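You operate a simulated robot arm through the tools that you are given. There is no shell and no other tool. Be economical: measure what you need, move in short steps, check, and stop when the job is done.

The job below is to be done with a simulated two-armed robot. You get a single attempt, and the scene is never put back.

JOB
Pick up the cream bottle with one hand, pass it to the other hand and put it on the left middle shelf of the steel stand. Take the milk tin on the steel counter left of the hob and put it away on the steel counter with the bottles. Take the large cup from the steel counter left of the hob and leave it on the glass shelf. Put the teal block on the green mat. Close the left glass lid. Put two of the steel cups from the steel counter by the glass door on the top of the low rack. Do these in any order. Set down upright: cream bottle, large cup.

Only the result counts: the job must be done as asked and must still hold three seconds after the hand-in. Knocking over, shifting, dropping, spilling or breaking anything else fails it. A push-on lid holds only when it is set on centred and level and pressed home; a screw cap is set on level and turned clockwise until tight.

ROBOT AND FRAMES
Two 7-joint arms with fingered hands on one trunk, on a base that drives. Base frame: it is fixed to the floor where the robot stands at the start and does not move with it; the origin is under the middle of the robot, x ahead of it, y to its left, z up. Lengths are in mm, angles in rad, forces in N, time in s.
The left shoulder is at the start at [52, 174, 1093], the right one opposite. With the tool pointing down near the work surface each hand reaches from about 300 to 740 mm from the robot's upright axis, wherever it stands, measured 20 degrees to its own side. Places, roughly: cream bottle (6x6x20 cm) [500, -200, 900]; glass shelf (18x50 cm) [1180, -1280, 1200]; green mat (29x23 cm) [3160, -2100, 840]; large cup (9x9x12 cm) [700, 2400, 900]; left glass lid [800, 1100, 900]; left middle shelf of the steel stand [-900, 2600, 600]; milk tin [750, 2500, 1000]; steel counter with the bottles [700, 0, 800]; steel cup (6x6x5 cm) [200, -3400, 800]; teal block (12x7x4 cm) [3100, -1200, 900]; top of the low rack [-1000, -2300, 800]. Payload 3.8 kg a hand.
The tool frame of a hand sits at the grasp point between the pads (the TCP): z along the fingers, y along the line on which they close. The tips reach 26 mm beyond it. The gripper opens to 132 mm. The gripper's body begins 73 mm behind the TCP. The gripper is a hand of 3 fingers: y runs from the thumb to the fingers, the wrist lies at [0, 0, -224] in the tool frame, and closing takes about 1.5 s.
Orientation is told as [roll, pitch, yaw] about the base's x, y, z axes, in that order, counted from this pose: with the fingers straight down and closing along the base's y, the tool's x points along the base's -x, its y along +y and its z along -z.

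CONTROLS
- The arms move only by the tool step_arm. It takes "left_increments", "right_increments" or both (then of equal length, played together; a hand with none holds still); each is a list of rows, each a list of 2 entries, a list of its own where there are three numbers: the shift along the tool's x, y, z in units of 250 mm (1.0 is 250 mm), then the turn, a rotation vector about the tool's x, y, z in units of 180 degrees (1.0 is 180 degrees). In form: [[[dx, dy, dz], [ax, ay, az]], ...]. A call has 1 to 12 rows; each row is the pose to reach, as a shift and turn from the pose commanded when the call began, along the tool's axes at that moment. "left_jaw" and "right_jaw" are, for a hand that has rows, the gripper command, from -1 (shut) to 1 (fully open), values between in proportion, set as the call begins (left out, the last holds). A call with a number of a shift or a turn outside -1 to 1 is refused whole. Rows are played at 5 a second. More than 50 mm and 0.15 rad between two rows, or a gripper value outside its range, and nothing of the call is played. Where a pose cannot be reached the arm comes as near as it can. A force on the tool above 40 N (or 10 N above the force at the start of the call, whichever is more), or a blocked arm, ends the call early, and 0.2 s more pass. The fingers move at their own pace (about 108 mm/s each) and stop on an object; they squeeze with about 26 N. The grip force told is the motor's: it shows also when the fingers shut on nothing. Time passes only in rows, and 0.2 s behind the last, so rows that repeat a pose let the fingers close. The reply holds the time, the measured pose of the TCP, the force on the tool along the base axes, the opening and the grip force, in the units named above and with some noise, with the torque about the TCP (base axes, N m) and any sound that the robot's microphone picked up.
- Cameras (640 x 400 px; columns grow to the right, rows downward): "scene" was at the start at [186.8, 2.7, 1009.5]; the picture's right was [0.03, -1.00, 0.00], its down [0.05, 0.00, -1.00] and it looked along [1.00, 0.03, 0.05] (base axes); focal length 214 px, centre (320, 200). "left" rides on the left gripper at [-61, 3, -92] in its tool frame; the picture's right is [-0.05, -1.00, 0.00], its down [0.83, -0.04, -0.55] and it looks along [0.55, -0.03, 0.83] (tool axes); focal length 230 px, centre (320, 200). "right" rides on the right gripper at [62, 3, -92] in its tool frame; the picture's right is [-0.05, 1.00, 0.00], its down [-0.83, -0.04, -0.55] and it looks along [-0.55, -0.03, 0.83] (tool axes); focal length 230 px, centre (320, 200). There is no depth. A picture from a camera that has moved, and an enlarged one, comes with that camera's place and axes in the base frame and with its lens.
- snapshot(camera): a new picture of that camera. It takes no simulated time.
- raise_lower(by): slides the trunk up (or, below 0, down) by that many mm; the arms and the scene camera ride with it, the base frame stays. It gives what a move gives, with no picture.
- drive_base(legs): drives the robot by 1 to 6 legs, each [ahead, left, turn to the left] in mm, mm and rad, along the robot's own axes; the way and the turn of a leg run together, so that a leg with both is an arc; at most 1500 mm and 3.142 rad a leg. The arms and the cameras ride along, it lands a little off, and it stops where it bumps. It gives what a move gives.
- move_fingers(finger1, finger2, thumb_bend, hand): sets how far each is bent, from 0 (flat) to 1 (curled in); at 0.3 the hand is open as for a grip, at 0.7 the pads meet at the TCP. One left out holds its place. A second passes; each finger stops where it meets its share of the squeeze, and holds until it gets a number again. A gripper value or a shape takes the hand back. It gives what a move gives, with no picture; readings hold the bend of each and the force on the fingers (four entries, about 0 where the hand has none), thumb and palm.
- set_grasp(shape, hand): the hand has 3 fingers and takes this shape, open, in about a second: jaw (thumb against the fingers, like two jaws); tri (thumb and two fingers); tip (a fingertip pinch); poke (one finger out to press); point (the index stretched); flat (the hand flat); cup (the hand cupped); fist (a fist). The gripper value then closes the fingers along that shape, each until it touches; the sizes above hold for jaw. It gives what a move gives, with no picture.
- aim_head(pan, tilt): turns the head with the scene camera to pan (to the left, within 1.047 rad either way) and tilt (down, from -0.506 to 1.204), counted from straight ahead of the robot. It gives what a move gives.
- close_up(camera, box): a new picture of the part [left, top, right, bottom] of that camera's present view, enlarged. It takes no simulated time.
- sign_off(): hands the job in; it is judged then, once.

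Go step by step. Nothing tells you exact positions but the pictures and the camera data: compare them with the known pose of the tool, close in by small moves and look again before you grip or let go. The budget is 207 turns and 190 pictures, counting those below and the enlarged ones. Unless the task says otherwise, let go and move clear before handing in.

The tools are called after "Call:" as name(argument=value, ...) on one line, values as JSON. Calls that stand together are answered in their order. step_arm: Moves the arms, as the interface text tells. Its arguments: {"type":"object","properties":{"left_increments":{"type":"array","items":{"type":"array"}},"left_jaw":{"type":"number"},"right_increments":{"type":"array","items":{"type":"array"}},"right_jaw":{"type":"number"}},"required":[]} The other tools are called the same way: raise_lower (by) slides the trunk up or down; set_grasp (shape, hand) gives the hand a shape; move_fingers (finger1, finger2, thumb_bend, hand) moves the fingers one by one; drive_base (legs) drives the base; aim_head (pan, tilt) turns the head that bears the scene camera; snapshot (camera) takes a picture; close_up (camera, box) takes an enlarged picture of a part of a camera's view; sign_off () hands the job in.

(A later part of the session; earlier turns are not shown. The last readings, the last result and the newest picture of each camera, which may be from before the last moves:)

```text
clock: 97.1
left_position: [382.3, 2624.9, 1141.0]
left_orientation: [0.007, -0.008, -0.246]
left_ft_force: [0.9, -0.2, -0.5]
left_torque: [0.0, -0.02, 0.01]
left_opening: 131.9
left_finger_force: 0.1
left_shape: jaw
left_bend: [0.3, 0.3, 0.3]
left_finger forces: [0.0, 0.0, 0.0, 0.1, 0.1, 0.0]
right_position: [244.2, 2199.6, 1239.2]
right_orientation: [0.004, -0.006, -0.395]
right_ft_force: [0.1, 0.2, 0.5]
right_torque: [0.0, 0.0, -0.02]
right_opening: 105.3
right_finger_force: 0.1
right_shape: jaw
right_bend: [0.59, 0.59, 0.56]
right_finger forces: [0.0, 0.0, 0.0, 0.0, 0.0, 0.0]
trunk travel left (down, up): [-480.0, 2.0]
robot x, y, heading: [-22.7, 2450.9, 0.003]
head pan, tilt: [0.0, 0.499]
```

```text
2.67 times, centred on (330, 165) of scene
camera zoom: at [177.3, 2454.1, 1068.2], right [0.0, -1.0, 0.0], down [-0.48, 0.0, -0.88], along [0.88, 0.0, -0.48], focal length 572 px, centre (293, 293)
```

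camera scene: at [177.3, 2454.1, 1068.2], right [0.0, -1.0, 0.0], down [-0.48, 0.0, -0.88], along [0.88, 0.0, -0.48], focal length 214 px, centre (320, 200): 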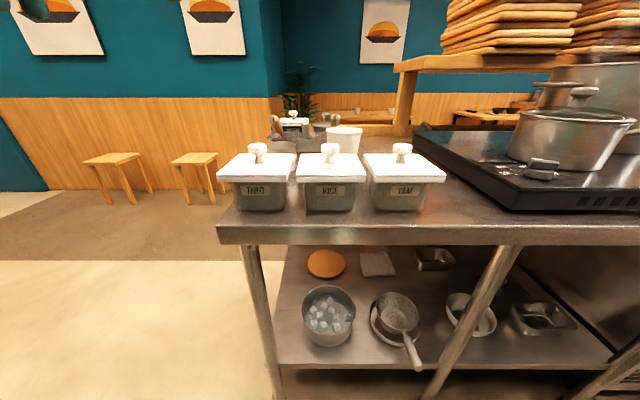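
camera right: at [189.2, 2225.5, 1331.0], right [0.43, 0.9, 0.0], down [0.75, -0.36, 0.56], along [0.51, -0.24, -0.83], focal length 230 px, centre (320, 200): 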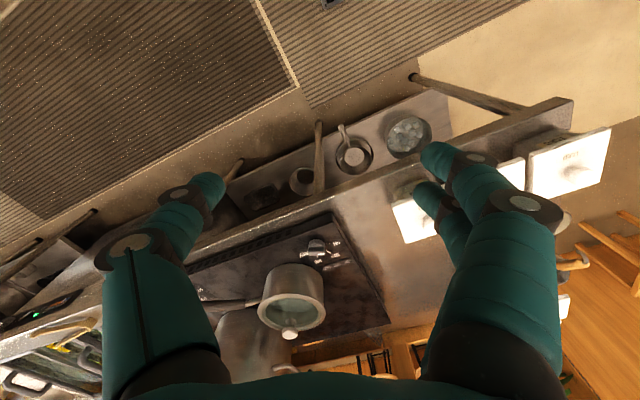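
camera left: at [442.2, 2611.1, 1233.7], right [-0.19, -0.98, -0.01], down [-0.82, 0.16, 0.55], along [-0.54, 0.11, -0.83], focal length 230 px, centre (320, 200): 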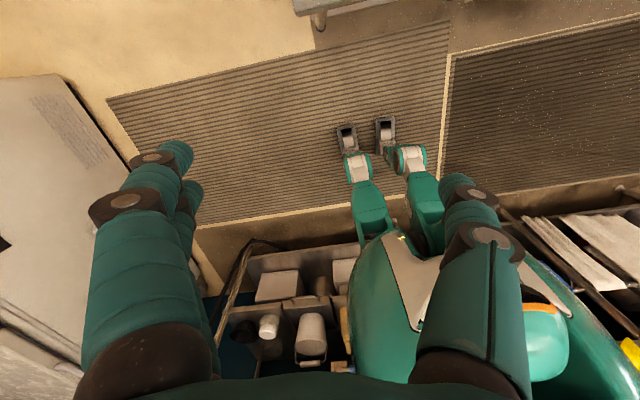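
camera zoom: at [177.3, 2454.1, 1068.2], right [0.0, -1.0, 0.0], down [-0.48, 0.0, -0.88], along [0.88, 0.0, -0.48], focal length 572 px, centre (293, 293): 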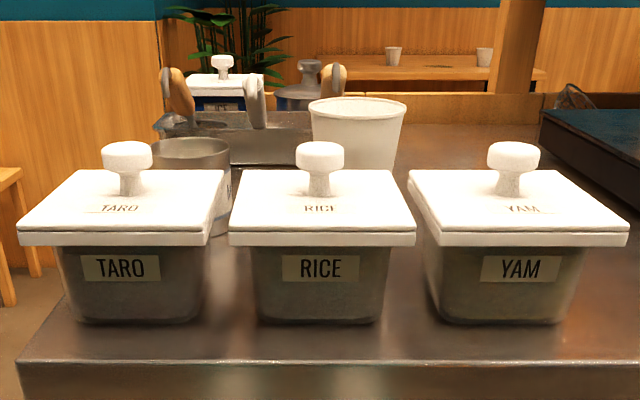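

There's a labelled round tin behind TARO, a white cup at about [722,2395], and more behind. I strafe left and reach the right hand over the table for a top view of the labels.

Call:
drive_base(legs=[[0, 180, 0]])

Call:
step_arm(right_increments=[[[-0.15, 0.06, 0], [0, 0, 0]], [[-0.3, 0.12, 0], [0, 0, 0]], [[-0.45, 0.18, 0], [0, 0, 0]], [[-0.6, 0.24, 0], [0, 0, 0]]])

Call:
snapshot(camera="right")

Call:
snapshot(camera="scene")

```text
clock: 99.3
left_position: [383.8, 2803.1, 1142.0]
left_orientation: [0.008, -0.004, -0.248]
left_ft_force: [-0.4, -0.3, -0.3]
left_torque: [0.01, 0.03, 0.04]
left_opening: 131.8
left_finger_force: 0.0
left_shape: jaw
left_bend: [0.3, 0.3, 0.3]
left_finger forces: [0.0, 0.0, 0.1, 0.0, 0.0, 0.0]
right_position: [243.2, 2379.0, 1239.0]
right_orientation: [0.006, -0.003, -0.397]
right_ft_force: [0.4, 0.1, 0.0]
right_torque: [0.01, 0.01, 0.02]
right_opening: 105.5
right_finger_force: 0.1
right_shape: jaw
right_bend: [0.59, 0.59, 0.56]
right_finger forces: [0.1, 0.0, 0.0, 0.0, 0.1, 0.0]
trunk travel left (down, up): [-480.0, 2.0]
robot x, y, heading: [-19.0, 2635.0, 0.005]
head pan, tilt: [0.0, 0.499]
```

```text
clock: 100.3
left_position: [384.5, 2802.8, 1140.0]
left_orientation: [0.008, -0.002, -0.249]
left_ft_force: [0.3, -0.3, 0.3]
left_torque: [0.01, 0.04, 0.0]
left_opening: 131.9
left_finger_force: 0.2
left_shape: jaw
left_bend: [0.3, 0.3, 0.3]
left_finger forces: [0.1, 0.0, 0.1, 0.1, 0.0, 0.1]
right_position: [410.0, 2370.6, 1236.9]
right_orientation: [0.0, -0.001, -0.407]
right_ft_force: [0.0, 0.0, 1.8]
right_torque: [-0.05, 0.02, 0.02]
right_opening: 105.5
right_finger_force: 0.0
right_shape: jaw
right_bend: [0.59, 0.59, 0.56]
right_finger forces: [0.0, 0.0, 0.0, 0.1, 0.0, 0.0]
trunk travel left (down, up): [-480.0, 2.0]
robot x, y, heading: [-16.4, 2633.2, -0.001]
head pan, tilt: [0.0, 0.499]
```

```text
141 pictures are left
camera right: at [355.3, 2398.4, 1329.4], right [0.44, 0.9, 0.0], down [0.75, -0.37, 0.56], along [0.5, -0.25, -0.83], focal length 230 px, centre (320, 200)
```

right: 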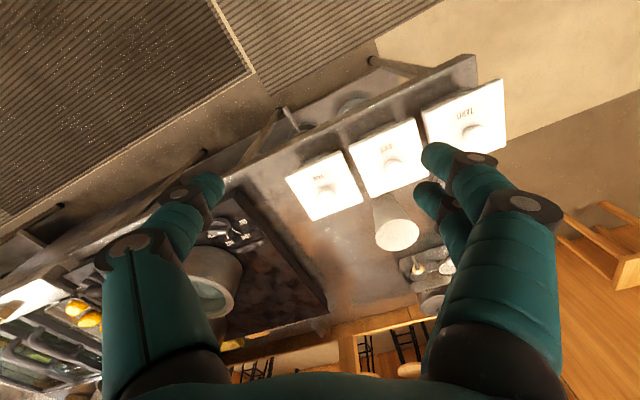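

```text
140 pictures are left
camera scene: at [179.0, 2633.0, 1067.2], right [0.0, -1.0, 0.0], down [-0.48, 0.0, -0.88], along [0.88, 0.0, -0.48], focal length 214 px, centre (320, 200)
```

scene: 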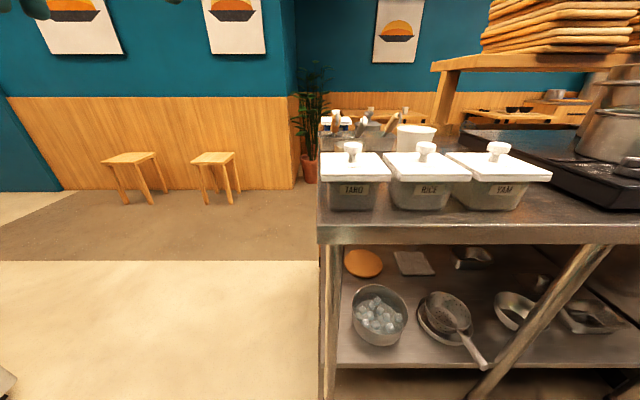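

Call:
close_up(camera="scene", box=[310, 95, 470, 215])

Call:
close_up(camera="right", box=[280, 80, 520, 330])

```text
3.33 times, centred on (390, 155) of scene
camera zoom: at [179.0, 2633.0, 1067.2], right [0.0, -1.0, 0.0], down [-0.48, 0.0, -0.88], along [0.88, 0.0, -0.48], focal length 715 px, centre (87, 350)
```

zoom: 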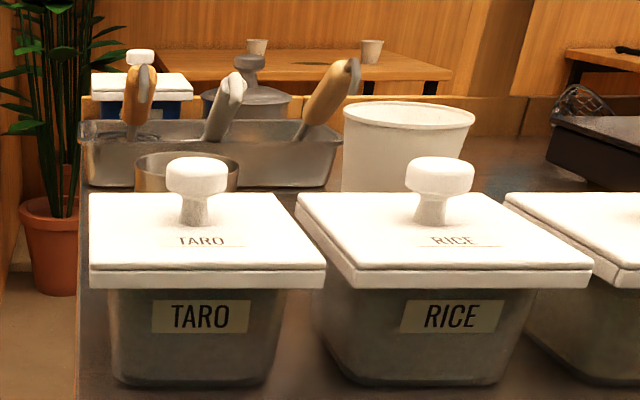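

```text
1.60 times, centred on (400, 205) of right
camera zoom: at [355.3, 2398.4, 1329.4], right [0.44, 0.9, 0.0], down [0.75, -0.37, 0.56], along [0.5, -0.25, -0.83], focal length 368 px, centre (192, 192)
```

zoom: 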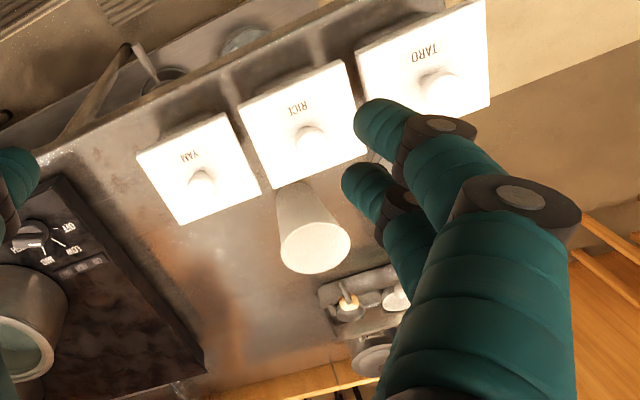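

Call:
drive_base(legs=[[40, 230, 0]])

Call:
snapshot(camera="right")

Call:
close_up(camera="right", box=[220, 100, 430, 260])

```text
clock: 103.0
left_position: [422.1, 3034.4, 1141.6]
left_orientation: [0.006, -0.004, -0.247]
left_ft_force: [0.8, 0.4, -0.4]
left_torque: [0.0, -0.03, 0.0]
left_opening: 132.0
left_finger_force: 0.0
left_shape: jaw
left_bend: [0.3, 0.3, 0.3]
left_finger forces: [0.0, 0.0, 0.1, 0.0, 0.0, 0.0]
right_position: [447.5, 2604.8, 1240.7]
right_orientation: [0.006, -0.005, -0.398]
right_ft_force: [-0.3, 0.6, 0.5]
right_torque: [0.0, 0.01, 0.02]
right_opening: 105.3
right_finger_force: 0.0
right_shape: jaw
right_bend: [0.59, 0.59, 0.56]
right_finger forces: [0.1, 0.0, 0.1, 0.0, 0.0, 0.0]
trunk travel left (down, up): [-480.0, 2.0]
robot x, y, heading: [18.6, 2864.3, 0.004]
head pan, tilt: [0.0, 0.499]
```

```text
137 pictures are left
camera right: at [391.3, 2631.5, 1332.4], right [0.43, 0.9, 0.01], down [0.74, -0.36, 0.56], along [0.51, -0.24, -0.83], focal length 230 px, centre (320, 200)
```

right: 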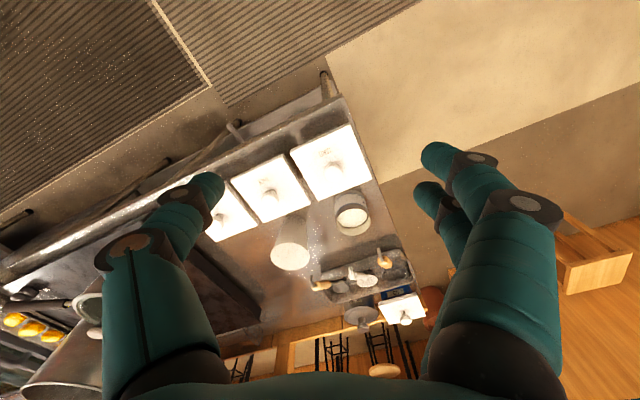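

```text
2.50 times, centred on (325, 180) of right
camera zoom: at [391.3, 2631.5, 1332.4], right [0.43, 0.9, 0.01], down [0.74, -0.36, 0.56], along [0.51, -0.24, -0.83], focal length 575 px, centre (308, 250)
```

zoom: 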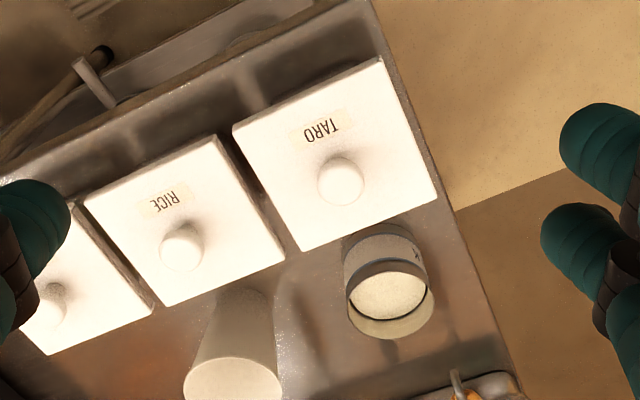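

The open tin behind TARO holds milk, centred about [711,2560], rim z≈940; the cup is at [714,2403]. I'll take the cup first with the left hand tilted 45°; now I retract the right arm, square the left hand and move.

Call:
step_arm(right_increments=[[[0.13, -0.076, 0], [0, 0, 0]], [[0.26, -0.152, 0], [0, 0, 0]], [[0.39, -0.23, 0], [0, 0, 0]], [[0.516, -0.306, 0], [0, 0, 0]]], left_increments=[[[0, 0, 0], [0, 0, -0.03]], [[0, 0, 0], [0, 0, -0.06]], [[0, 0, 0], [0, 0, -0.0786]], [[0, 0, 0], [0, 0, -0.0786]]])

Call:
drive_base(legs=[[0, -604, 0], [40, 0, 0]])

Call:
step_arm(left_increments=[[[0, 0, 0], [0, -0.0417, 0]], [[0, 0, 0], [0, -0.0833, 0]], [[0, 0, 0], [0, -0.125, 0]], [[0, 0, 0], [0, -0.1667, 0]], [[0, 0, 0], [0, -0.2083, 0]], [[0, 0, 0], [0, -0.25, 0]]])

Call:
snapshot(camera="left")

Call:
snapshot(camera="scene")

```text
clock: 104.0
left_position: [420.8, 3033.5, 1142.9]
left_orientation: [0.006, -0.009, 0.001]
left_ft_force: [0.2, -0.2, 0.4]
left_torque: [-0.01, 0.0, 0.06]
left_opening: 132.4
left_finger_force: 0.0
left_shape: jaw
left_bend: [0.3, 0.3, 0.3]
left_finger forces: [0.1, 0.1, 0.1, 0.0, 0.0, 0.0]
right_position: [296.5, 2585.4, 1237.3]
right_orientation: [0.009, -0.006, -0.399]
right_ft_force: [0.4, -0.1, -0.1]
right_torque: [0.0, -0.06, -0.01]
right_opening: 105.5
right_finger_force: 0.1
right_shape: jaw
right_bend: [0.59, 0.59, 0.56]
right_finger forces: [0.1, 0.0, 0.0, 0.0, 0.0, 0.1]
trunk travel left (down, up): [-480.0, 2.0]
robot x, y, heading: [18.4, 2865.1, 0.003]
head pan, tilt: [0.0, 0.499]
```

```text
clock: 110.2
left_position: [461.4, 2434.8, 1142.4]
left_orientation: [0.006, -0.01, 0.0]
left_ft_force: [0.2, 0.1, 0.8]
left_torque: [0.02, -0.01, 0.0]
left_opening: 131.9
left_finger_force: 0.0
left_shape: jaw
left_bend: [0.3, 0.3, 0.3]
left_finger forces: [0.0, 0.0, 0.0, 0.0, 0.1, 0.0]
right_position: [337.8, 1987.0, 1238.2]
right_orientation: [0.01, -0.006, -0.399]
right_ft_force: [0.0, 1.1, 0.2]
right_torque: [-0.02, -0.03, -0.02]
right_opening: 105.4
right_finger_force: 0.1
right_shape: jaw
right_bend: [0.59, 0.59, 0.56]
right_finger forces: [0.1, 0.1, 0.1, 0.0, 0.0, 0.0]
trunk travel left (down, up): [-480.0, 2.0]
robot x, y, heading: [63.9, 2262.5, 0.006]
head pan, tilt: [0.0, 0.499]
```

```text
clock: 111.6
left_position: [463.4, 2435.3, 1143.0]
left_orientation: [0.007, -0.796, -0.005]
left_ft_force: [-0.8, -0.5, 0.4]
left_torque: [-0.04, -0.03, 0.01]
left_opening: 131.8
left_finger_force: 0.1
left_shape: jaw
left_bend: [0.3, 0.3, 0.3]
left_finger forces: [0.1, 0.0, 0.0, 0.1, 0.0, 0.0]
right_position: [338.4, 1987.0, 1239.5]
right_orientation: [0.007, -0.005, -0.396]
right_ft_force: [0.3, -0.1, -0.3]
right_torque: [0.0, -0.01, -0.02]
right_opening: 105.6
right_finger_force: 0.1
right_shape: jaw
right_bend: [0.59, 0.59, 0.56]
right_finger forces: [0.1, 0.0, 0.0, 0.1, 0.0, 0.0]
trunk travel left (down, up): [-480.0, 2.0]
robot x, y, heading: [56.3, 2263.9, 0.005]
head pan, tilt: [0.0, 0.499]
```

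```text
135 pictures are left
camera left: at [439.2, 2436.2, 1250.8], right [0.04, -1.0, 0.03], down [-0.98, -0.04, -0.2], along [0.21, -0.02, -0.98], focal length 230 px, centre (320, 200)
```

left: 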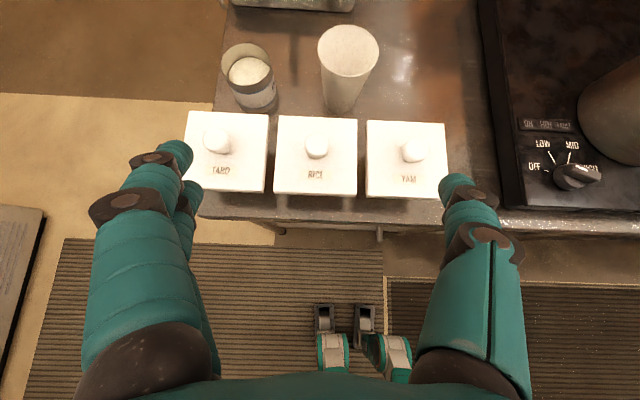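

```text
134 pictures are left
camera scene: at [257.5, 2264.7, 1068.2], right [0.0, -1.0, 0.0], down [-0.48, 0.0, -0.88], along [0.88, 0.0, -0.48], focal length 214 px, centre (320, 200)
```

scene: 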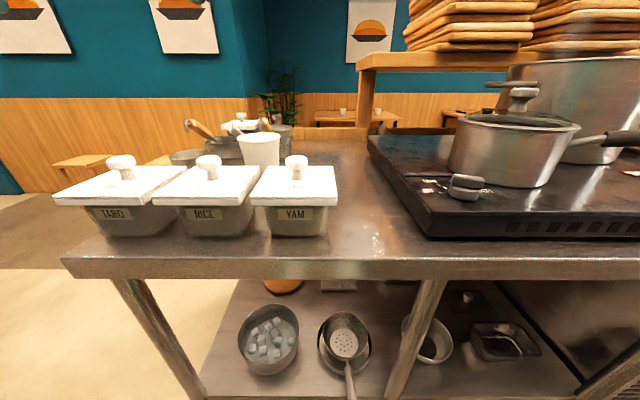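

From above: the cup axis is at about [728,2393] and the tin at [716,2548]. I move the left hand (45°) to a pre-grasp point behind and above the cup with a suitable opening.

Call:
step_arm(left_increments=[[[-0.02, -0.03, 0.15], [0, 0, 0]], [[-0.05, -0.06, 0.3], [0, 0, 0]], [[-0.08, -0.09, 0.45], [0, 0, 0]], [[-0.1, -0.12, 0.6], [0, 0, 0]], [[-0.12, -0.15, 0.74], [0, 0, 0]], [[-0.138, -0.168, 0.872], [0, 0, 0]]], left_jaw=0.66)

Call:
snapshot(camera="left")

Call:
snapshot(camera="scene")

```text
clock: 113.0
left_position: [644.0, 2393.5, 1011.5]
left_orientation: [0.01, -0.791, -0.003]
left_ft_force: [0.6, -0.4, -0.2]
left_torque: [0.02, 0.01, -0.02]
left_opening: 109.7
left_finger_force: 0.0
left_shape: jaw
left_bend: [0.56, 0.56, 0.52]
left_finger forces: [0.0, 0.1, 0.0, 0.0, 0.1, 0.0]
right_position: [338.4, 1987.4, 1237.5]
right_orientation: [0.007, -0.005, -0.4]
right_ft_force: [0.1, -0.1, 0.9]
right_torque: [-0.01, 0.0, -0.03]
right_opening: 105.6
right_finger_force: 0.1
right_shape: jaw
right_bend: [0.59, 0.59, 0.56]
right_finger forces: [0.1, 0.0, 0.1, 0.0, 0.0, 0.1]
trunk travel left (down, up): [-480.0, 2.0]
robot x, y, heading: [55.9, 2259.9, 0.005]
head pan, tilt: [0.0, 0.499]
```

```text
133 pictures are left
camera left: at [621.2, 2395.5, 1120.1], right [0.04, -1.0, 0.03], down [-0.98, -0.04, -0.2], along [0.2, -0.02, -0.98], focal length 230 px, centre (320, 200)
```

left: 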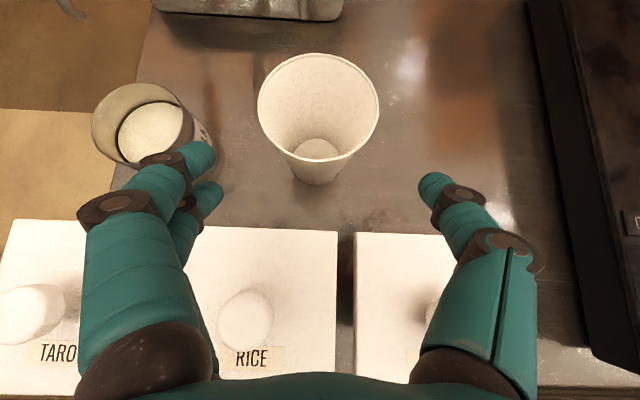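

```text
132 pictures are left
camera scene: at [258.2, 2264.6, 1068.0], right [0.0, -1.0, 0.0], down [-0.48, 0.0, -0.88], along [0.88, 0.0, -0.48], focal length 214 px, centre (320, 200)
```

scene: 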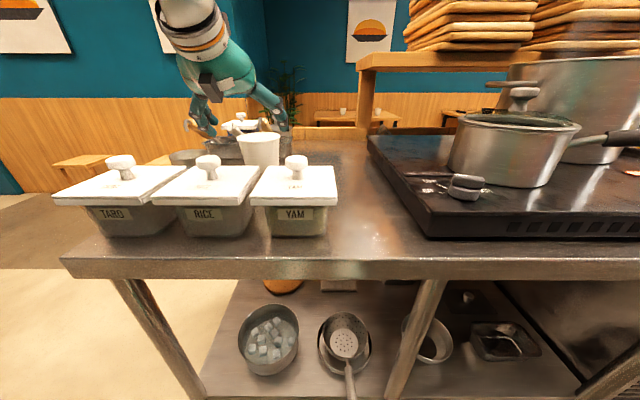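

The cup is empty and centred between the fingers. I advance along the tool axis and close.

Call:
step_arm(left_increments=[[[0.002, 0, 0.12], [0, 0, 0]], [[0.005, 0.003, 0.24], [0, 0, 0]], [[0.008, 0.006, 0.36], [0, 0, 0]], [[0.01, 0.006, 0.454], [0, 0, 0]], [[0.01, 0.006, 0.454], [0, 0, 0]]])

Call:
snapshot(camera="left")

```text
clock: 114.2
left_position: [720.2, 2394.3, 932.9]
left_orientation: [0.01, -0.794, -0.008]
left_ft_force: [-0.3, -0.4, 0.3]
left_torque: [0.03, -0.01, -0.04]
left_opening: 109.7
left_finger_force: 0.0
left_shape: jaw
left_bend: [0.56, 0.56, 0.52]
left_finger forces: [0.1, 0.0, 0.0, 0.0, 0.0, 0.1]
right_position: [338.1, 1986.5, 1237.6]
right_orientation: [0.006, -0.005, -0.398]
right_ft_force: [0.1, 0.0, -0.3]
right_torque: [-0.04, 0.01, -0.01]
right_opening: 105.5
right_finger_force: 0.2
right_shape: jaw
right_bend: [0.59, 0.59, 0.56]
right_finger forces: [0.0, 0.0, 0.0, 0.1, 0.1, 0.1]
trunk travel left (down, up): [-480.0, 2.0]
robot x, y, heading: [59.8, 2266.2, 0.005]
head pan, tilt: [0.0, 0.499]
```

```text
131 pictures are left
camera left: at [698.7, 2396.6, 1041.1], right [0.04, -1.0, 0.03], down [-0.98, -0.04, -0.2], along [0.2, -0.02, -0.98], focal length 230 px, centre (320, 200)
```

left: 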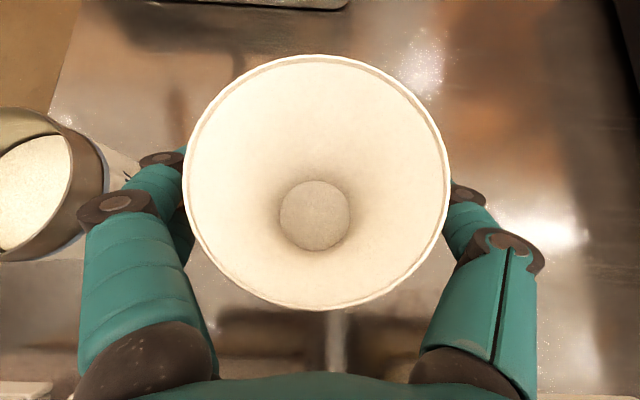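

Call:
step_arm(left_increments=[[[0, 0, 0], [0, 0, 0]], [[0, 0, 0], [0, 0, 0]], [[0, 0, 0], [0, 0, 0]], [[0, 0, 0], [0, 0, 0]], [[0, 0, 0], [0, 0, 0]], [[0, 0, 0], [0, 0, 0]]], left_jaw=-1)

Call:
step_arm(left_increments=[[[-0.08, 0, -0.08], [0, 0, 0]], [[-0.18, 0, -0.18], [0, 0, 0]], [[-0.3, 0, -0.3], [0, 0, 0]], [[-0.42, 0, -0.42], [0, 0, 0]], [[-0.45, 0, -0.56], [0, 0, 0]], [[-0.45, 0, -0.7], [0, 0, 0]]])

Call:
snapshot(camera="left")

Call:
snapshot(camera="scene")

```text
clock: 115.6
left_position: [720.9, 2394.6, 933.6]
left_orientation: [0.009, -0.793, -0.009]
left_ft_force: [0.5, -0.1, -0.1]
left_torque: [0.0, -0.01, -0.02]
left_opening: 66.7
left_finger_force: 26.4
left_shape: jaw
left_bend: [0.72, 0.72, 0.72]
left_finger forces: [12.4, 12.5, 0.1, 0.0, 24.6, 0.0]
right_position: [338.2, 1986.8, 1238.1]
right_orientation: [0.007, -0.006, -0.398]
right_ft_force: [0.0, -0.3, -0.1]
right_torque: [0.04, 0.0, -0.01]
right_opening: 105.6
right_finger_force: 0.0
right_shape: jaw
right_bend: [0.59, 0.59, 0.56]
right_finger forces: [0.0, 0.0, 0.0, 0.0, 0.1, 0.0]
trunk travel left (down, up): [-480.0, 2.0]
robot x, y, heading: [60.7, 2260.2, 0.003]
head pan, tilt: [0.0, 0.499]
```

```text
clock: 117.0
left_position: [673.8, 2395.0, 1134.9]
left_orientation: [0.009, -0.793, -0.007]
left_ft_force: [-0.2, 0.0, -0.3]
left_torque: [-0.02, 0.01, 0.0]
left_opening: 66.2
left_finger_force: 26.0
left_shape: jaw
left_bend: [0.72, 0.72, 0.72]
left_finger forces: [12.4, 12.4, 0.0, 0.0, 24.6, 0.0]
right_position: [337.2, 1987.6, 1237.6]
right_orientation: [0.008, -0.007, -0.398]
right_ft_force: [0.3, -0.3, 0.0]
right_torque: [0.0, 0.02, -0.03]
right_opening: 105.7
right_finger_force: 0.1
right_shape: jaw
right_bend: [0.59, 0.59, 0.56]
right_finger forces: [0.0, 0.2, 0.0, 0.0, 0.1, 0.0]
trunk travel left (down, up): [-480.0, 2.0]
robot x, y, heading: [58.0, 2261.6, 0.003]
head pan, tilt: [0.0, 0.499]
```

```text
130 pictures are left
camera left: at [652.2, 2396.6, 1243.9], right [0.04, -1.0, 0.03], down [-0.98, -0.04, -0.2], along [0.2, -0.02, -0.98], focal length 230 px, centre (320, 200)
```

left: 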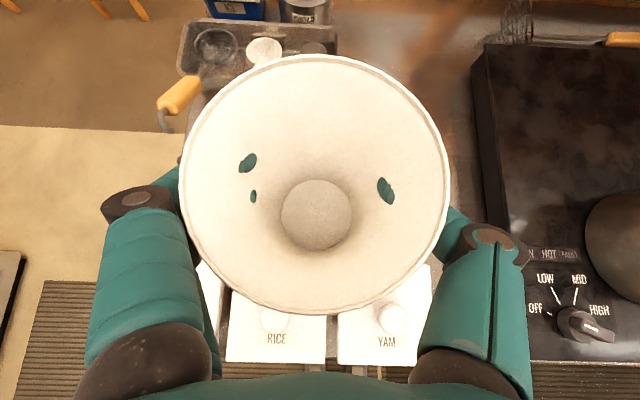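

```text
129 pictures are left
camera scene: at [257.2, 2264.6, 1068.3], right [0.0, -1.0, 0.0], down [-0.48, 0.0, -0.88], along [0.88, 0.0, -0.48], focal length 214 px, centre (320, 200)
```

scene: 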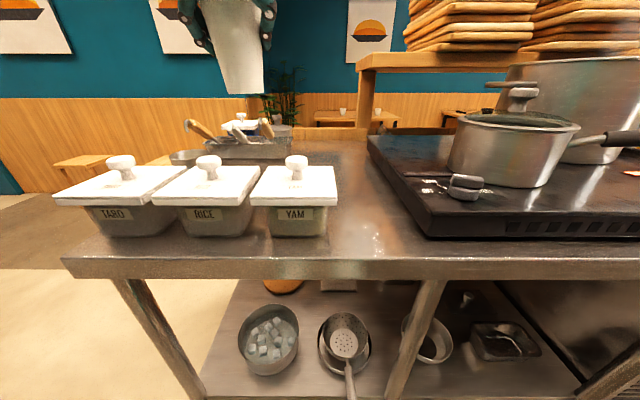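

Cup lifted. I check the labels on the other containers behind the tray and on the tin to be sure which is the milk tin.

Call:
close_up(camera="left", box=[180, 0, 360, 60])

Call:
close_up(camera="scene", box=[160, 105, 300, 185])

```text
3.56 times, centred on (270, 30) of left
camera zoom: at [652.2, 2396.6, 1243.9], right [0.04, -1.0, 0.03], down [-0.98, -0.04, -0.2], along [0.2, -0.02, -0.98], focal length 818 px, centre (498, 804)
```

zoom: 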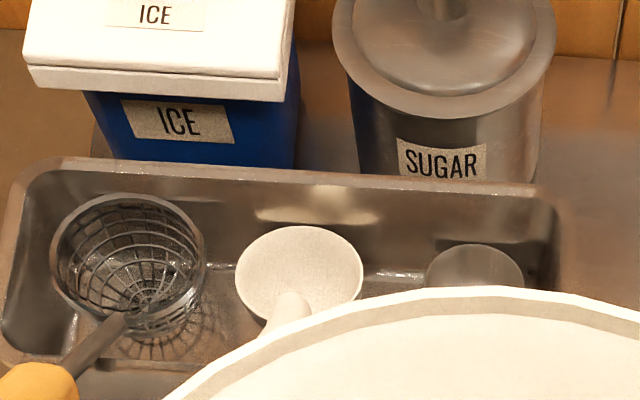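

```text
4.57 times, centred on (230, 145) of scene
camera zoom: at [257.2, 2264.6, 1068.3], right [0.0, -1.0, 0.0], down [-0.48, 0.0, -0.88], along [0.88, 0.0, -0.48], focal length 980 px, centre (731, 451)
```

zoom: 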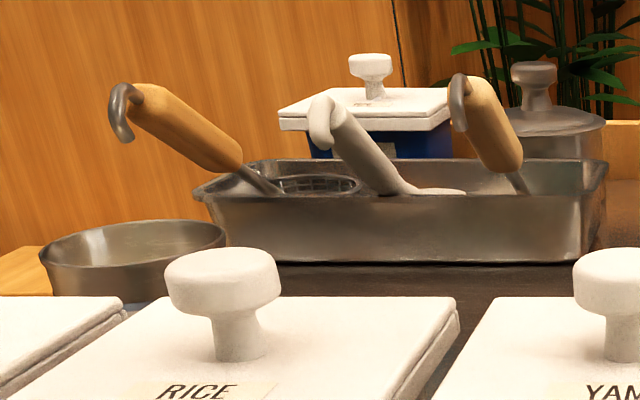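

Those are ICE and SUGAR, so the open tin is the milk tin. I pull the cup back, move left, and bring the right hand over the tin.

Call:
step_arm(left_increments=[[[0.07, 0, -0.07], [0, 0, 0]], [[0.14, 0, -0.14], [0, 0, 0]], [[0.24, 0, -0.24], [0, 0, 0]], [[0.336, 0, -0.343], [0, 0, 0]]], right_increments=[[[0, 0, 0], [0, 0, -0.035]], [[0, 0, 0], [0, 0, -0.07]], [[0, 0, 0], [0, 0, -0.1]], [[0, 0, 0], [0, 0, -0.127]]], right_jaw=1)

Call:
drive_base(legs=[[0, 490, 0], [50, 0, 0]])

Call:
step_arm(right_increments=[[[-0.16, 0.02, 0.0], [0, 0, 0]], [[-0.32, 0.04, 0.05], [0, 0, 0]], [[-0.48, 0.06, 0.15], [0, 0, 0]], [[-0.64, 0.1, 0.25], [0, 0, 0]], [[-0.8, 0.15, 0.35], [0, 0, 0]], [[-0.95, 0.2, 0.45], [0, 0, 0]]])

Call:
snapshot(camera="right")

Call:
snapshot(camera="scene")

```text
clock: 118.0
left_position: [555.9, 2394.5, 1135.4]
left_orientation: [0.007, -0.793, -0.007]
left_ft_force: [-1.1, 0.2, -0.4]
left_torque: [0.0, -0.01, -0.02]
left_opening: 66.5
left_finger_force: 25.8
left_shape: jaw
left_bend: [0.72, 0.72, 0.72]
left_finger forces: [12.5, 12.4, 0.0, 0.0, 24.5, 0.0]
right_position: [337.8, 1987.0, 1238.0]
right_orientation: [0.005, -0.01, 0.003]
right_ft_force: [-0.6, 0.5, 0.1]
right_torque: [0.03, 0.0, 0.0]
right_opening: 131.9
right_finger_force: 0.0
right_shape: jaw
right_bend: [0.3, 0.3, 0.3]
right_finger forces: [0.0, 0.1, 0.0, 0.0, 0.1, 0.0]
trunk travel left (down, up): [-480.0, 2.0]
robot x, y, heading: [54.6, 2261.2, 0.005]
head pan, tilt: [0.0, 0.499]
```

```text
clock: 123.3
left_position: [601.6, 2882.1, 1136.0]
left_orientation: [0.009, -0.795, -0.001]
left_ft_force: [-0.2, 0.6, -1.1]
left_torque: [-0.01, 0.0, 0.0]
left_opening: 66.4
left_finger_force: 26.0
left_shape: jaw
left_bend: [0.72, 0.72, 0.72]
left_finger forces: [12.4, 12.4, 0.0, 0.0, 24.6, 0.0]
right_position: [387.2, 2472.8, 1237.7]
right_orientation: [0.005, -0.01, 0.004]
right_ft_force: [0.2, 0.2, -0.1]
right_torque: [-0.01, 0.0, 0.0]
right_opening: 132.2
right_finger_force: 0.1
right_shape: jaw
right_bend: [0.3, 0.3, 0.3]
right_finger forces: [0.0, 0.1, 0.1, 0.0, 0.0, 0.1]
trunk travel left (down, up): [-480.0, 2.0]
robot x, y, heading: [106.2, 2750.3, 0.006]
head pan, tilt: [0.0, 0.499]
```

```text
clock: 124.7
left_position: [602.7, 2881.8, 1135.9]
left_orientation: [0.008, -0.796, -0.002]
left_ft_force: [0.0, -0.3, 0.6]
left_torque: [-0.01, 0.02, -0.04]
left_opening: 66.1
left_finger_force: 26.3
left_shape: jaw
left_bend: [0.72, 0.72, 0.72]
left_finger forces: [12.4, 12.4, 0.0, 0.0, 24.5, 0.0]
right_position: [573.2, 2483.2, 1124.5]
right_orientation: [0.006, -0.01, 0.007]
right_ft_force: [-0.7, 1.0, 0.2]
right_torque: [-0.01, 0.02, 0.02]
right_opening: 131.5
right_finger_force: 0.1
right_shape: jaw
right_bend: [0.3, 0.3, 0.3]
right_finger forces: [0.1, 0.0, 0.0, 0.1, 0.1, 0.0]
right hand out of reach, approached as far as the arm can: row 5, 6
trunk travel left (down, up): [-480.0, 2.0]
robot x, y, heading: [106.3, 2749.7, 0.013]
head pan, tilt: [0.0, 0.499]
```

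```text
126 pictures are left
camera right: at [511.4, 2486.5, 1215.7], right [0.05, 1.0, 0.01], down [0.83, -0.04, 0.56], along [0.56, -0.02, -0.83], focal length 230 px, centre (320, 200)
```

right: 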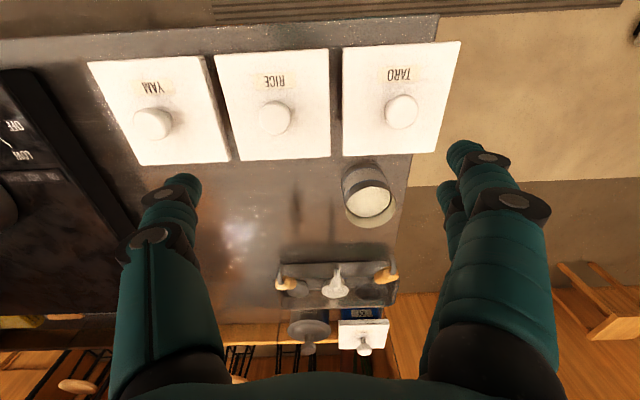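

```text
125 pictures are left
camera scene: at [304.5, 2751.0, 1068.1], right [0.01, -1.0, 0.0], down [-0.48, 0.0, -0.88], along [0.88, 0.01, -0.48], focal length 214 px, centre (320, 200)
```

scene: 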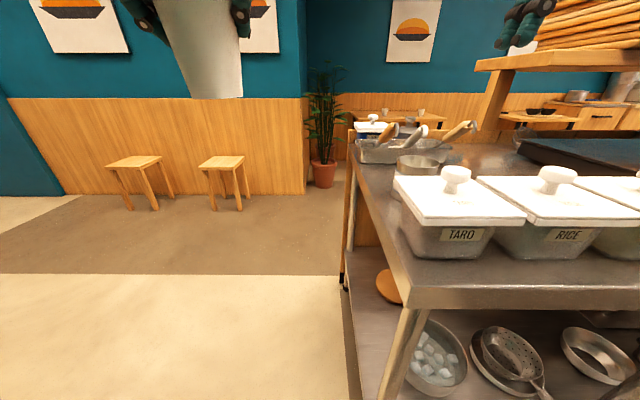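

The tin rim is at about [711,2553]. I drive 80 mm closer and bring the right hand over it.

Call:
drive_base(legs=[[80, 0, 0]])

Call:
step_arm(right_increments=[[[-0.1, 0.1, 0.1], [0, 0, 0]], [[-0.18, 0.2, 0.2], [0, 0, 0]], [[-0.24, 0.28, 0.3], [0, 0, 0]]])

Call:
snapshot(camera="right")

```text
clock: 125.8
left_position: [680.5, 2884.0, 1134.9]
left_orientation: [0.009, -0.795, -0.001]
left_ft_force: [0.7, 0.2, -0.4]
left_torque: [0.02, -0.01, 0.01]
left_opening: 65.8
left_finger_force: 26.3
left_shape: jaw
left_bend: [0.72, 0.72, 0.72]
left_finger forces: [12.4, 12.4, 0.1, 0.0, 24.5, 0.0]
right_position: [651.1, 2484.3, 1123.7]
right_orientation: [0.007, -0.009, 0.008]
right_ft_force: [0.3, -0.3, -0.4]
right_torque: [0.03, 0.02, -0.01]
right_opening: 131.8
right_finger_force: 0.0
right_shape: jaw
right_bend: [0.3, 0.3, 0.3]
right_finger forces: [0.0, 0.0, 0.0, 0.1, 0.0, 0.1]
trunk travel left (down, up): [-480.0, 2.0]
robot x, y, heading: [183.2, 2747.7, 0.01]
head pan, tilt: [0.0, 0.499]
```

```text
clock: 126.5
left_position: [680.6, 2883.8, 1135.9]
left_orientation: [0.008, -0.794, -0.001]
left_ft_force: [-0.4, 0.4, 0.2]
left_torque: [0.04, -0.03, -0.01]
left_opening: 66.2
left_finger_force: 26.2
left_shape: jaw
left_bend: [0.72, 0.72, 0.72]
left_finger forces: [12.4, 12.4, 0.0, 0.0, 24.5, 0.0]
right_position: [640.6, 2501.0, 1067.9]
right_orientation: [0.006, -0.01, 0.007]
right_ft_force: [-0.1, -0.5, -0.8]
right_torque: [0.0, 0.0, 0.03]
right_opening: 131.9
right_finger_force: 0.1
right_shape: jaw
right_bend: [0.3, 0.3, 0.3]
right_finger forces: [0.0, 0.0, 0.1, 0.0, 0.1, 0.0]
right hand out of reach, approached as far as the arm can: row 1, 2, 3
trunk travel left (down, up): [-480.0, 2.0]
robot x, y, heading: [184.0, 2746.2, 0.009]
head pan, tilt: [0.0, 0.499]
```

```text
124 pictures are left
camera right: at [579.4, 2503.1, 1159.0], right [0.05, 1.0, 0.01], down [0.82, -0.04, 0.56], along [0.56, -0.02, -0.83], focal length 230 px, centre (320, 200)
```

right: 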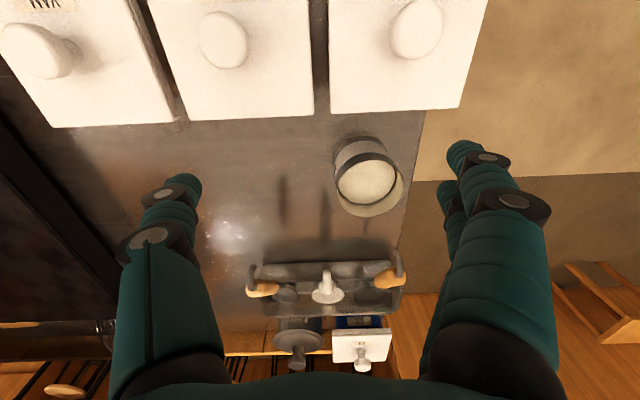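

The arm reaches farther when lower, so I descend here first (tips above the lids and rim), then move toward the tin.

Call:
step_arm(right_increments=[[[0, 0, 0.16], [0, 0, 0]], [[0, 0, 0.32], [0, 0, 0]], [[-0.08, 0.06, 0.36], [0, 0, 0]], [[-0.16, 0.12, 0.36], [0, 0, 0]], [[-0.24, 0.18, 0.36], [0, 0, 0]], [[-0.284, 0.208, 0.36], [0, 0, 0]]])

Call:
snapshot(camera="right")

```text
clock: 128.0
left_position: [680.2, 2883.6, 1134.4]
left_orientation: [0.008, -0.794, -0.002]
left_ft_force: [-0.1, 0.0, -0.9]
left_torque: [-0.01, 0.01, 0.03]
left_opening: 66.3
left_finger_force: 26.0
left_shape: jaw
left_bend: [0.72, 0.72, 0.72]
left_finger forces: [12.4, 12.3, 0.1, 0.0, 24.6, 0.0]
right_position: [631.7, 2490.2, 1000.1]
right_orientation: [0.004, -0.01, 0.007]
right_ft_force: [0.8, -0.5, 0.4]
right_torque: [0.03, -0.04, 0.01]
right_opening: 131.9
right_finger_force: 0.1
right_shape: jaw
right_bend: [0.3, 0.3, 0.3]
right_finger forces: [0.1, 0.0, 0.0, 0.0, 0.1, 0.1]
right hand out of reach, approached as far as the arm can: row 1, 2, 3, 4, 5, 6
trunk travel left (down, up): [-480.0, 2.0]
robot x, y, heading: [184.0, 2748.8, 0.015]
head pan, tilt: [0.0, 0.499]
```

```text
123 pictures are left
camera right: at [570.5, 2493.4, 1091.2], right [0.05, 1.0, 0.01], down [0.83, -0.04, 0.56], along [0.56, -0.02, -0.83], focal length 230 px, centre (320, 200)
```

right: 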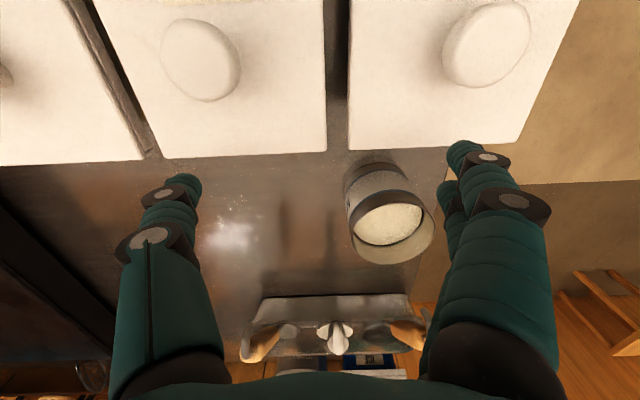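

The arm is stuck at some joint limit with this yaw; earlier a yaw of −0.4 worked. I rotate the right hand and retry.

Call:
step_arm(right_increments=[[[0, 0, -0.02], [0, 0, 0.04]], [[0, 0, -0.04], [0, 0, 0.08]], [[0, 0, -0.06], [0, 0, 0.12]], [[-0.1, 0.06, -0.06], [0, 0, 0.16]], [[-0.2, 0.12, -0.06], [0, 0, 0.16]], [[-0.28, 0.2, -0.06], [0, 0, 0.16]]])

Call:
snapshot(camera="scene")

```text
clock: 129.3
left_position: [679.5, 2882.7, 1135.0]
left_orientation: [0.009, -0.794, -0.002]
left_ft_force: [0.7, -0.2, -0.1]
left_torque: [0.0, -0.03, 0.01]
left_opening: 66.1
left_finger_force: 26.1
left_shape: jaw
left_bend: [0.72, 0.72, 0.72]
left_finger forces: [12.4, 12.4, 0.1, 0.0, 24.5, 0.0]
right_position: [637.2, 2496.7, 1032.5]
right_orientation: [0.009, -0.004, -0.497]
right_ft_force: [-0.4, 0.2, -0.6]
right_torque: [0.0, 0.01, 0.01]
right_opening: 132.1
right_finger_force: 0.1
right_shape: jaw
right_bend: [0.3, 0.3, 0.3]
right_finger forces: [0.1, 0.0, 0.0, 0.0, 0.0, 0.0]
right hand out of reach, approached as far as the arm can: row 4, 5, 6
trunk travel left (down, up): [-480.0, 2.0]
robot x, y, heading: [183.4, 2750.4, 0.008]
head pan, tilt: [0.0, 0.499]
```

```text
122 pictures are left
camera scene: at [382.8, 2752.0, 1068.1], right [0.01, -1.0, 0.0], down [-0.48, 0.0, -0.88], along [0.88, 0.01, -0.48], focal length 214 px, centre (320, 200)
```

scene: 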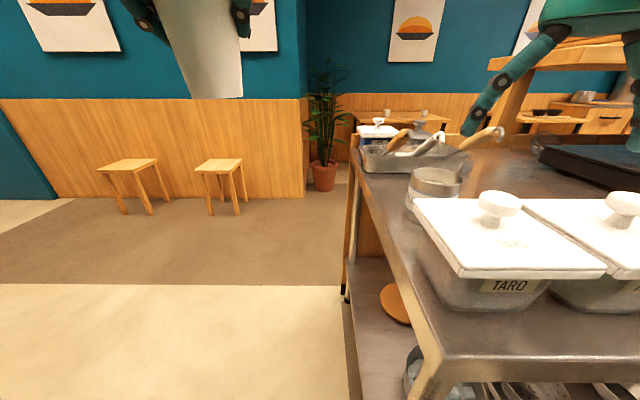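

I try a slight forward tilt of the right hand (20°), which should suit the elbow-down arm better.

Call:
step_arm(right_increments=[[[0, 0, 0], [-0.0055, -0.0218, -0.0313]], [[0, 0, 0], [-0.0111, -0.0436, -0.0626]], [[0, 0, 0], [-0.0166, -0.0655, -0.094]], [[0, 0, 0], [-0.0222, -0.0873, -0.1253]], [[0, 0, 0], [-0.0277, -0.1091, -0.1566]]])

Call:
step_arm(right_increments=[[[-0.1, 0.06, 0.03], [0, 0, 0]], [[-0.2, 0.12, 0.06], [0, 0, 0]], [[-0.28, 0.2, 0.1], [0, 0, 0]]])

Call:
snapshot(camera="right")

```text
clock: 130.6
left_position: [679.4, 2882.9, 1135.4]
left_orientation: [0.009, -0.794, -0.003]
left_ft_force: [0.0, 0.3, -0.2]
left_torque: [-0.02, 0.0, -0.01]
left_opening: 66.0
left_finger_force: 26.2
left_shape: jaw
left_bend: [0.72, 0.72, 0.72]
left_finger forces: [12.3, 12.4, 0.1, 0.0, 24.6, 0.0]
right_position: [637.6, 2497.5, 1032.9]
right_orientation: [0.005, -0.362, 0.0]
right_ft_force: [-0.2, -0.3, 0.3]
right_torque: [0.01, -0.02, 0.02]
right_opening: 131.8
right_finger_force: 0.1
right_shape: jaw
right_bend: [0.3, 0.3, 0.3]
right_finger forces: [0.0, 0.0, 0.1, 0.1, 0.0, 0.1]
trunk travel left (down, up): [-480.0, 2.0]
robot x, y, heading: [186.3, 2746.3, 0.007]
head pan, tilt: [0.0, 0.499]
```

```text
clock: 131.3
left_position: [679.0, 2884.0, 1135.8]
left_orientation: [0.007, -0.793, -0.001]
left_ft_force: [0.0, -0.3, 0.1]
left_torque: [0.0, -0.01, 0.04]
left_opening: 66.2
left_finger_force: 25.7
left_shape: jaw
left_bend: [0.72, 0.72, 0.72]
left_finger forces: [12.5, 12.3, 0.0, 0.0, 24.5, 0.1]
right_position: [689.1, 2524.8, 1041.7]
right_orientation: [0.006, -0.362, -0.002]
right_ft_force: [0.0, -0.4, 0.5]
right_torque: [0.0, 0.0, -0.01]
right_opening: 131.7
right_finger_force: 0.1
right_shape: jaw
right_bend: [0.3, 0.3, 0.3]
right_finger forces: [0.0, 0.1, 0.1, 0.1, 0.0, 0.0]
right hand out of reach, approached as far as the arm can: row 2, 3
trunk travel left (down, up): [-480.0, 2.0]
robot x, y, heading: [188.0, 2748.8, 0.009]
head pan, tilt: [0.0, 0.499]
```

```text
121 pictures are left
camera right: at [599.7, 2527.2, 1106.3], right [0.05, 1.0, 0.02], down [0.58, -0.05, 0.81], along [0.81, -0.03, -0.58], focal length 230 px, centre (320, 200)
```

right: 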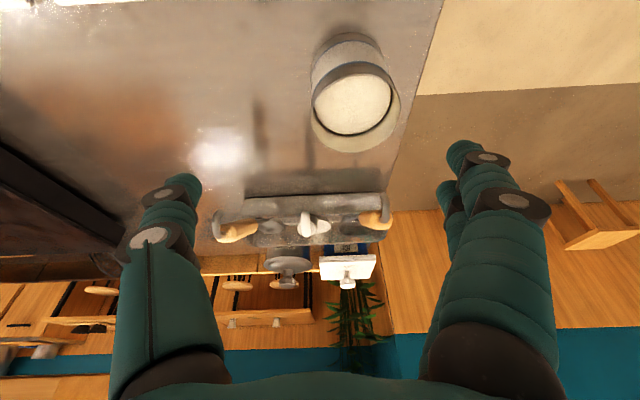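

Tilting helps. I close the remaining gap with the base (about 20 mm ahead, 27 mm left).

Call:
drive_base(legs=[[24, 27, 0]])

Call:
snapshot(camera="right")

```text
clock: 132.3
left_position: [704.5, 2909.5, 1134.6]
left_orientation: [0.008, -0.795, -0.003]
left_ft_force: [-0.7, -0.1, 0.2]
left_torque: [-0.01, 0.0, -0.02]
left_opening: 66.4
left_finger_force: 25.5
left_shape: jaw
left_bend: [0.72, 0.72, 0.72]
left_finger forces: [12.3, 12.4, 0.0, 0.0, 24.5, 0.0]
right_position: [713.1, 2551.0, 1041.1]
right_orientation: [0.008, -0.359, -0.002]
right_ft_force: [-0.9, -0.2, 0.9]
right_torque: [-0.01, 0.02, 0.01]
right_opening: 131.8
right_finger_force: 0.1
right_shape: jaw
right_bend: [0.3, 0.3, 0.3]
right_finger forces: [0.1, 0.0, 0.1, 0.1, 0.1, 0.0]
trunk travel left (down, up): [-480.0, 2.0]
robot x, y, heading: [208.0, 2778.4, 0.006]
head pan, tilt: [0.0, 0.499]
```

```text
120 pictures are left
camera right: at [623.6, 2553.7, 1106.1], right [0.05, 1.0, 0.02], down [0.58, -0.05, 0.81], along [0.81, -0.02, -0.58], focal length 230 px, centre (320, 200)
```

right: 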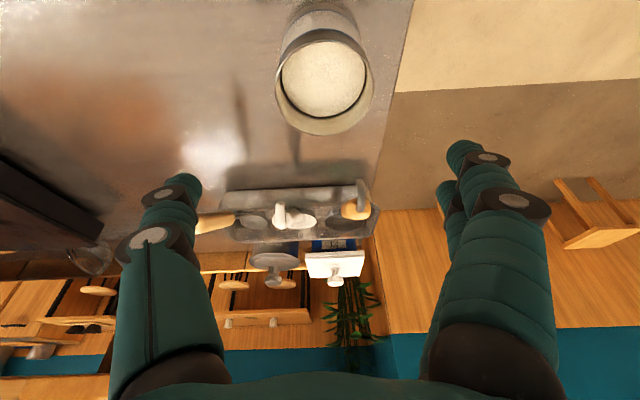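

The tin is centred within a few millimetres. I nudge left 6 mm and lower the trunk straight down halfway.

Call:
drive_base(legs=[[-2, 6, 0]])

Call:
raise_lower(by=-75)

Call:
snapshot(camera="right")

Call:
snapshot(camera="scene")

```text
clock: 133.0
left_position: [701.6, 2914.6, 1135.4]
left_orientation: [0.011, -0.792, -0.003]
left_ft_force: [-0.3, -0.3, -0.5]
left_torque: [0.02, -0.01, -0.01]
left_opening: 66.1
left_finger_force: 25.9
left_shape: jaw
left_bend: [0.72, 0.72, 0.72]
left_finger forces: [12.4, 12.4, 0.0, 0.0, 24.5, 0.0]
right_position: [712.2, 2555.1, 1041.2]
right_orientation: [0.008, -0.36, -0.001]
right_ft_force: [-0.8, 0.5, -0.1]
right_torque: [-0.01, 0.03, -0.01]
right_opening: 132.1
right_finger_force: 0.1
right_shape: jaw
right_bend: [0.3, 0.3, 0.3]
right_finger forces: [0.1, 0.0, 0.0, 0.0, 0.0, 0.0]
trunk travel left (down, up): [-480.0, 2.0]
robot x, y, heading: [205.0, 2780.1, 0.012]
head pan, tilt: [0.0, 0.499]
```

```text
clock: 134.2
left_position: [701.8, 2916.2, 1061.0]
left_orientation: [0.009, -0.794, -0.002]
left_ft_force: [0.6, 0.1, 0.4]
left_torque: [0.01, 0.02, -0.02]
left_opening: 66.0
left_finger_force: 25.7
left_shape: jaw
left_bend: [0.72, 0.72, 0.72]
left_finger forces: [12.4, 12.4, 0.0, 0.0, 24.4, 0.0]
right_position: [710.1, 2556.3, 967.0]
right_orientation: [0.007, -0.363, -0.001]
right_ft_force: [-0.4, -0.2, 0.0]
right_torque: [0.0, 0.0, 0.0]
right_opening: 131.7
right_finger_force: 0.1
right_shape: jaw
right_bend: [0.3, 0.3, 0.3]
right_finger forces: [0.0, 0.0, 0.1, 0.0, 0.0, 0.0]
trunk travel left (down, up): [-405.0, 77.0]
robot x, y, heading: [207.1, 2782.8, 0.009]
head pan, tilt: [0.0, 0.499]
```

```text
119 pictures are left
camera right: at [621.3, 2559.5, 1031.5], right [0.05, 1.0, 0.03], down [0.58, -0.05, 0.81], along [0.81, -0.03, -0.58], focal length 230 px, centre (320, 200)
```

right: 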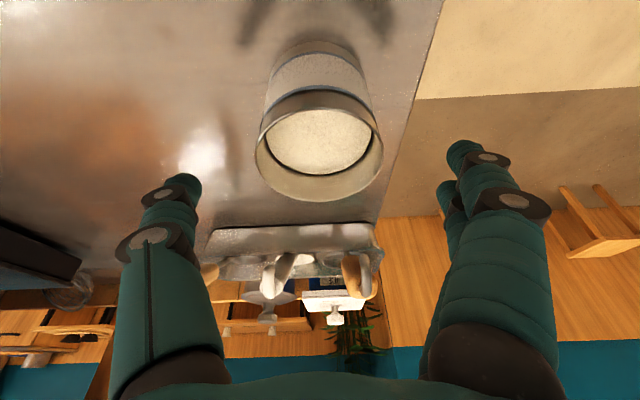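

```text
118 pictures are left
camera scene: at [395.3, 2784.7, 965.5], right [0.01, -1.0, 0.0], down [-0.48, 0.0, -0.88], along [0.88, 0.01, -0.48], focal length 214 px, centre (320, 200)
```

scene: 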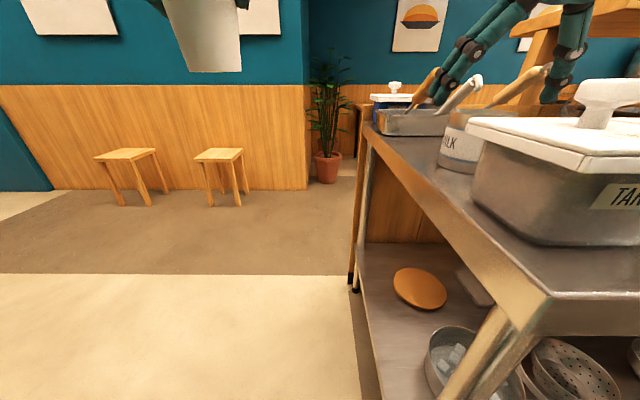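

The label reads MILK. Rim at about z 928, centred. I lower the remaining 52 mm and close.

Call:
raise_lower(by=-52)

Call:
snapshot(camera="right")

```text
clock: 135.1
left_position: [702.1, 2915.1, 1009.2]
left_orientation: [0.007, -0.794, -0.003]
left_ft_force: [0.2, 0.3, -0.2]
left_torque: [-0.02, -0.03, 0.04]
left_opening: 66.1
left_finger_force: 26.8
left_shape: jaw
left_bend: [0.72, 0.72, 0.72]
left_finger forces: [12.3, 12.4, 0.0, 0.1, 24.3, 0.1]
right_position: [711.2, 2556.0, 915.5]
right_orientation: [0.006, -0.361, -0.002]
right_ft_force: [-0.2, 0.3, 0.0]
right_torque: [-0.02, -0.01, 0.02]
right_opening: 131.8
right_finger_force: 0.1
right_shape: jaw
right_bend: [0.3, 0.3, 0.3]
right_finger forces: [0.0, 0.1, 0.0, 0.0, 0.1, 0.0]
trunk travel left (down, up): [-353.0, 129.0]
robot x, y, heading: [207.0, 2784.2, 0.011]
head pan, tilt: [0.0, 0.499]
```

```text
117 pictures are left
camera right: at [621.5, 2559.4, 979.2], right [0.05, 1.0, 0.02], down [0.58, -0.05, 0.81], along [0.81, -0.03, -0.58], focal length 230 px, centre (320, 200)
```

right: 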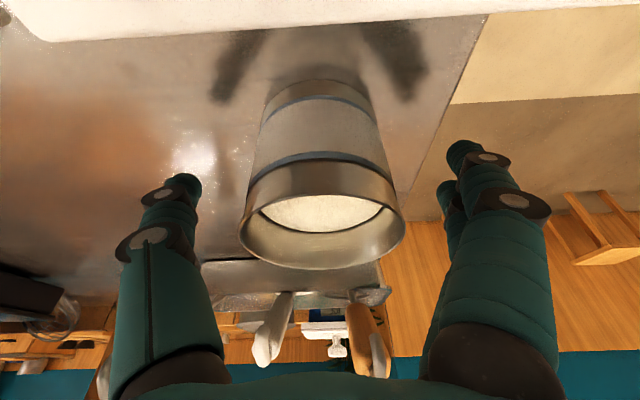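

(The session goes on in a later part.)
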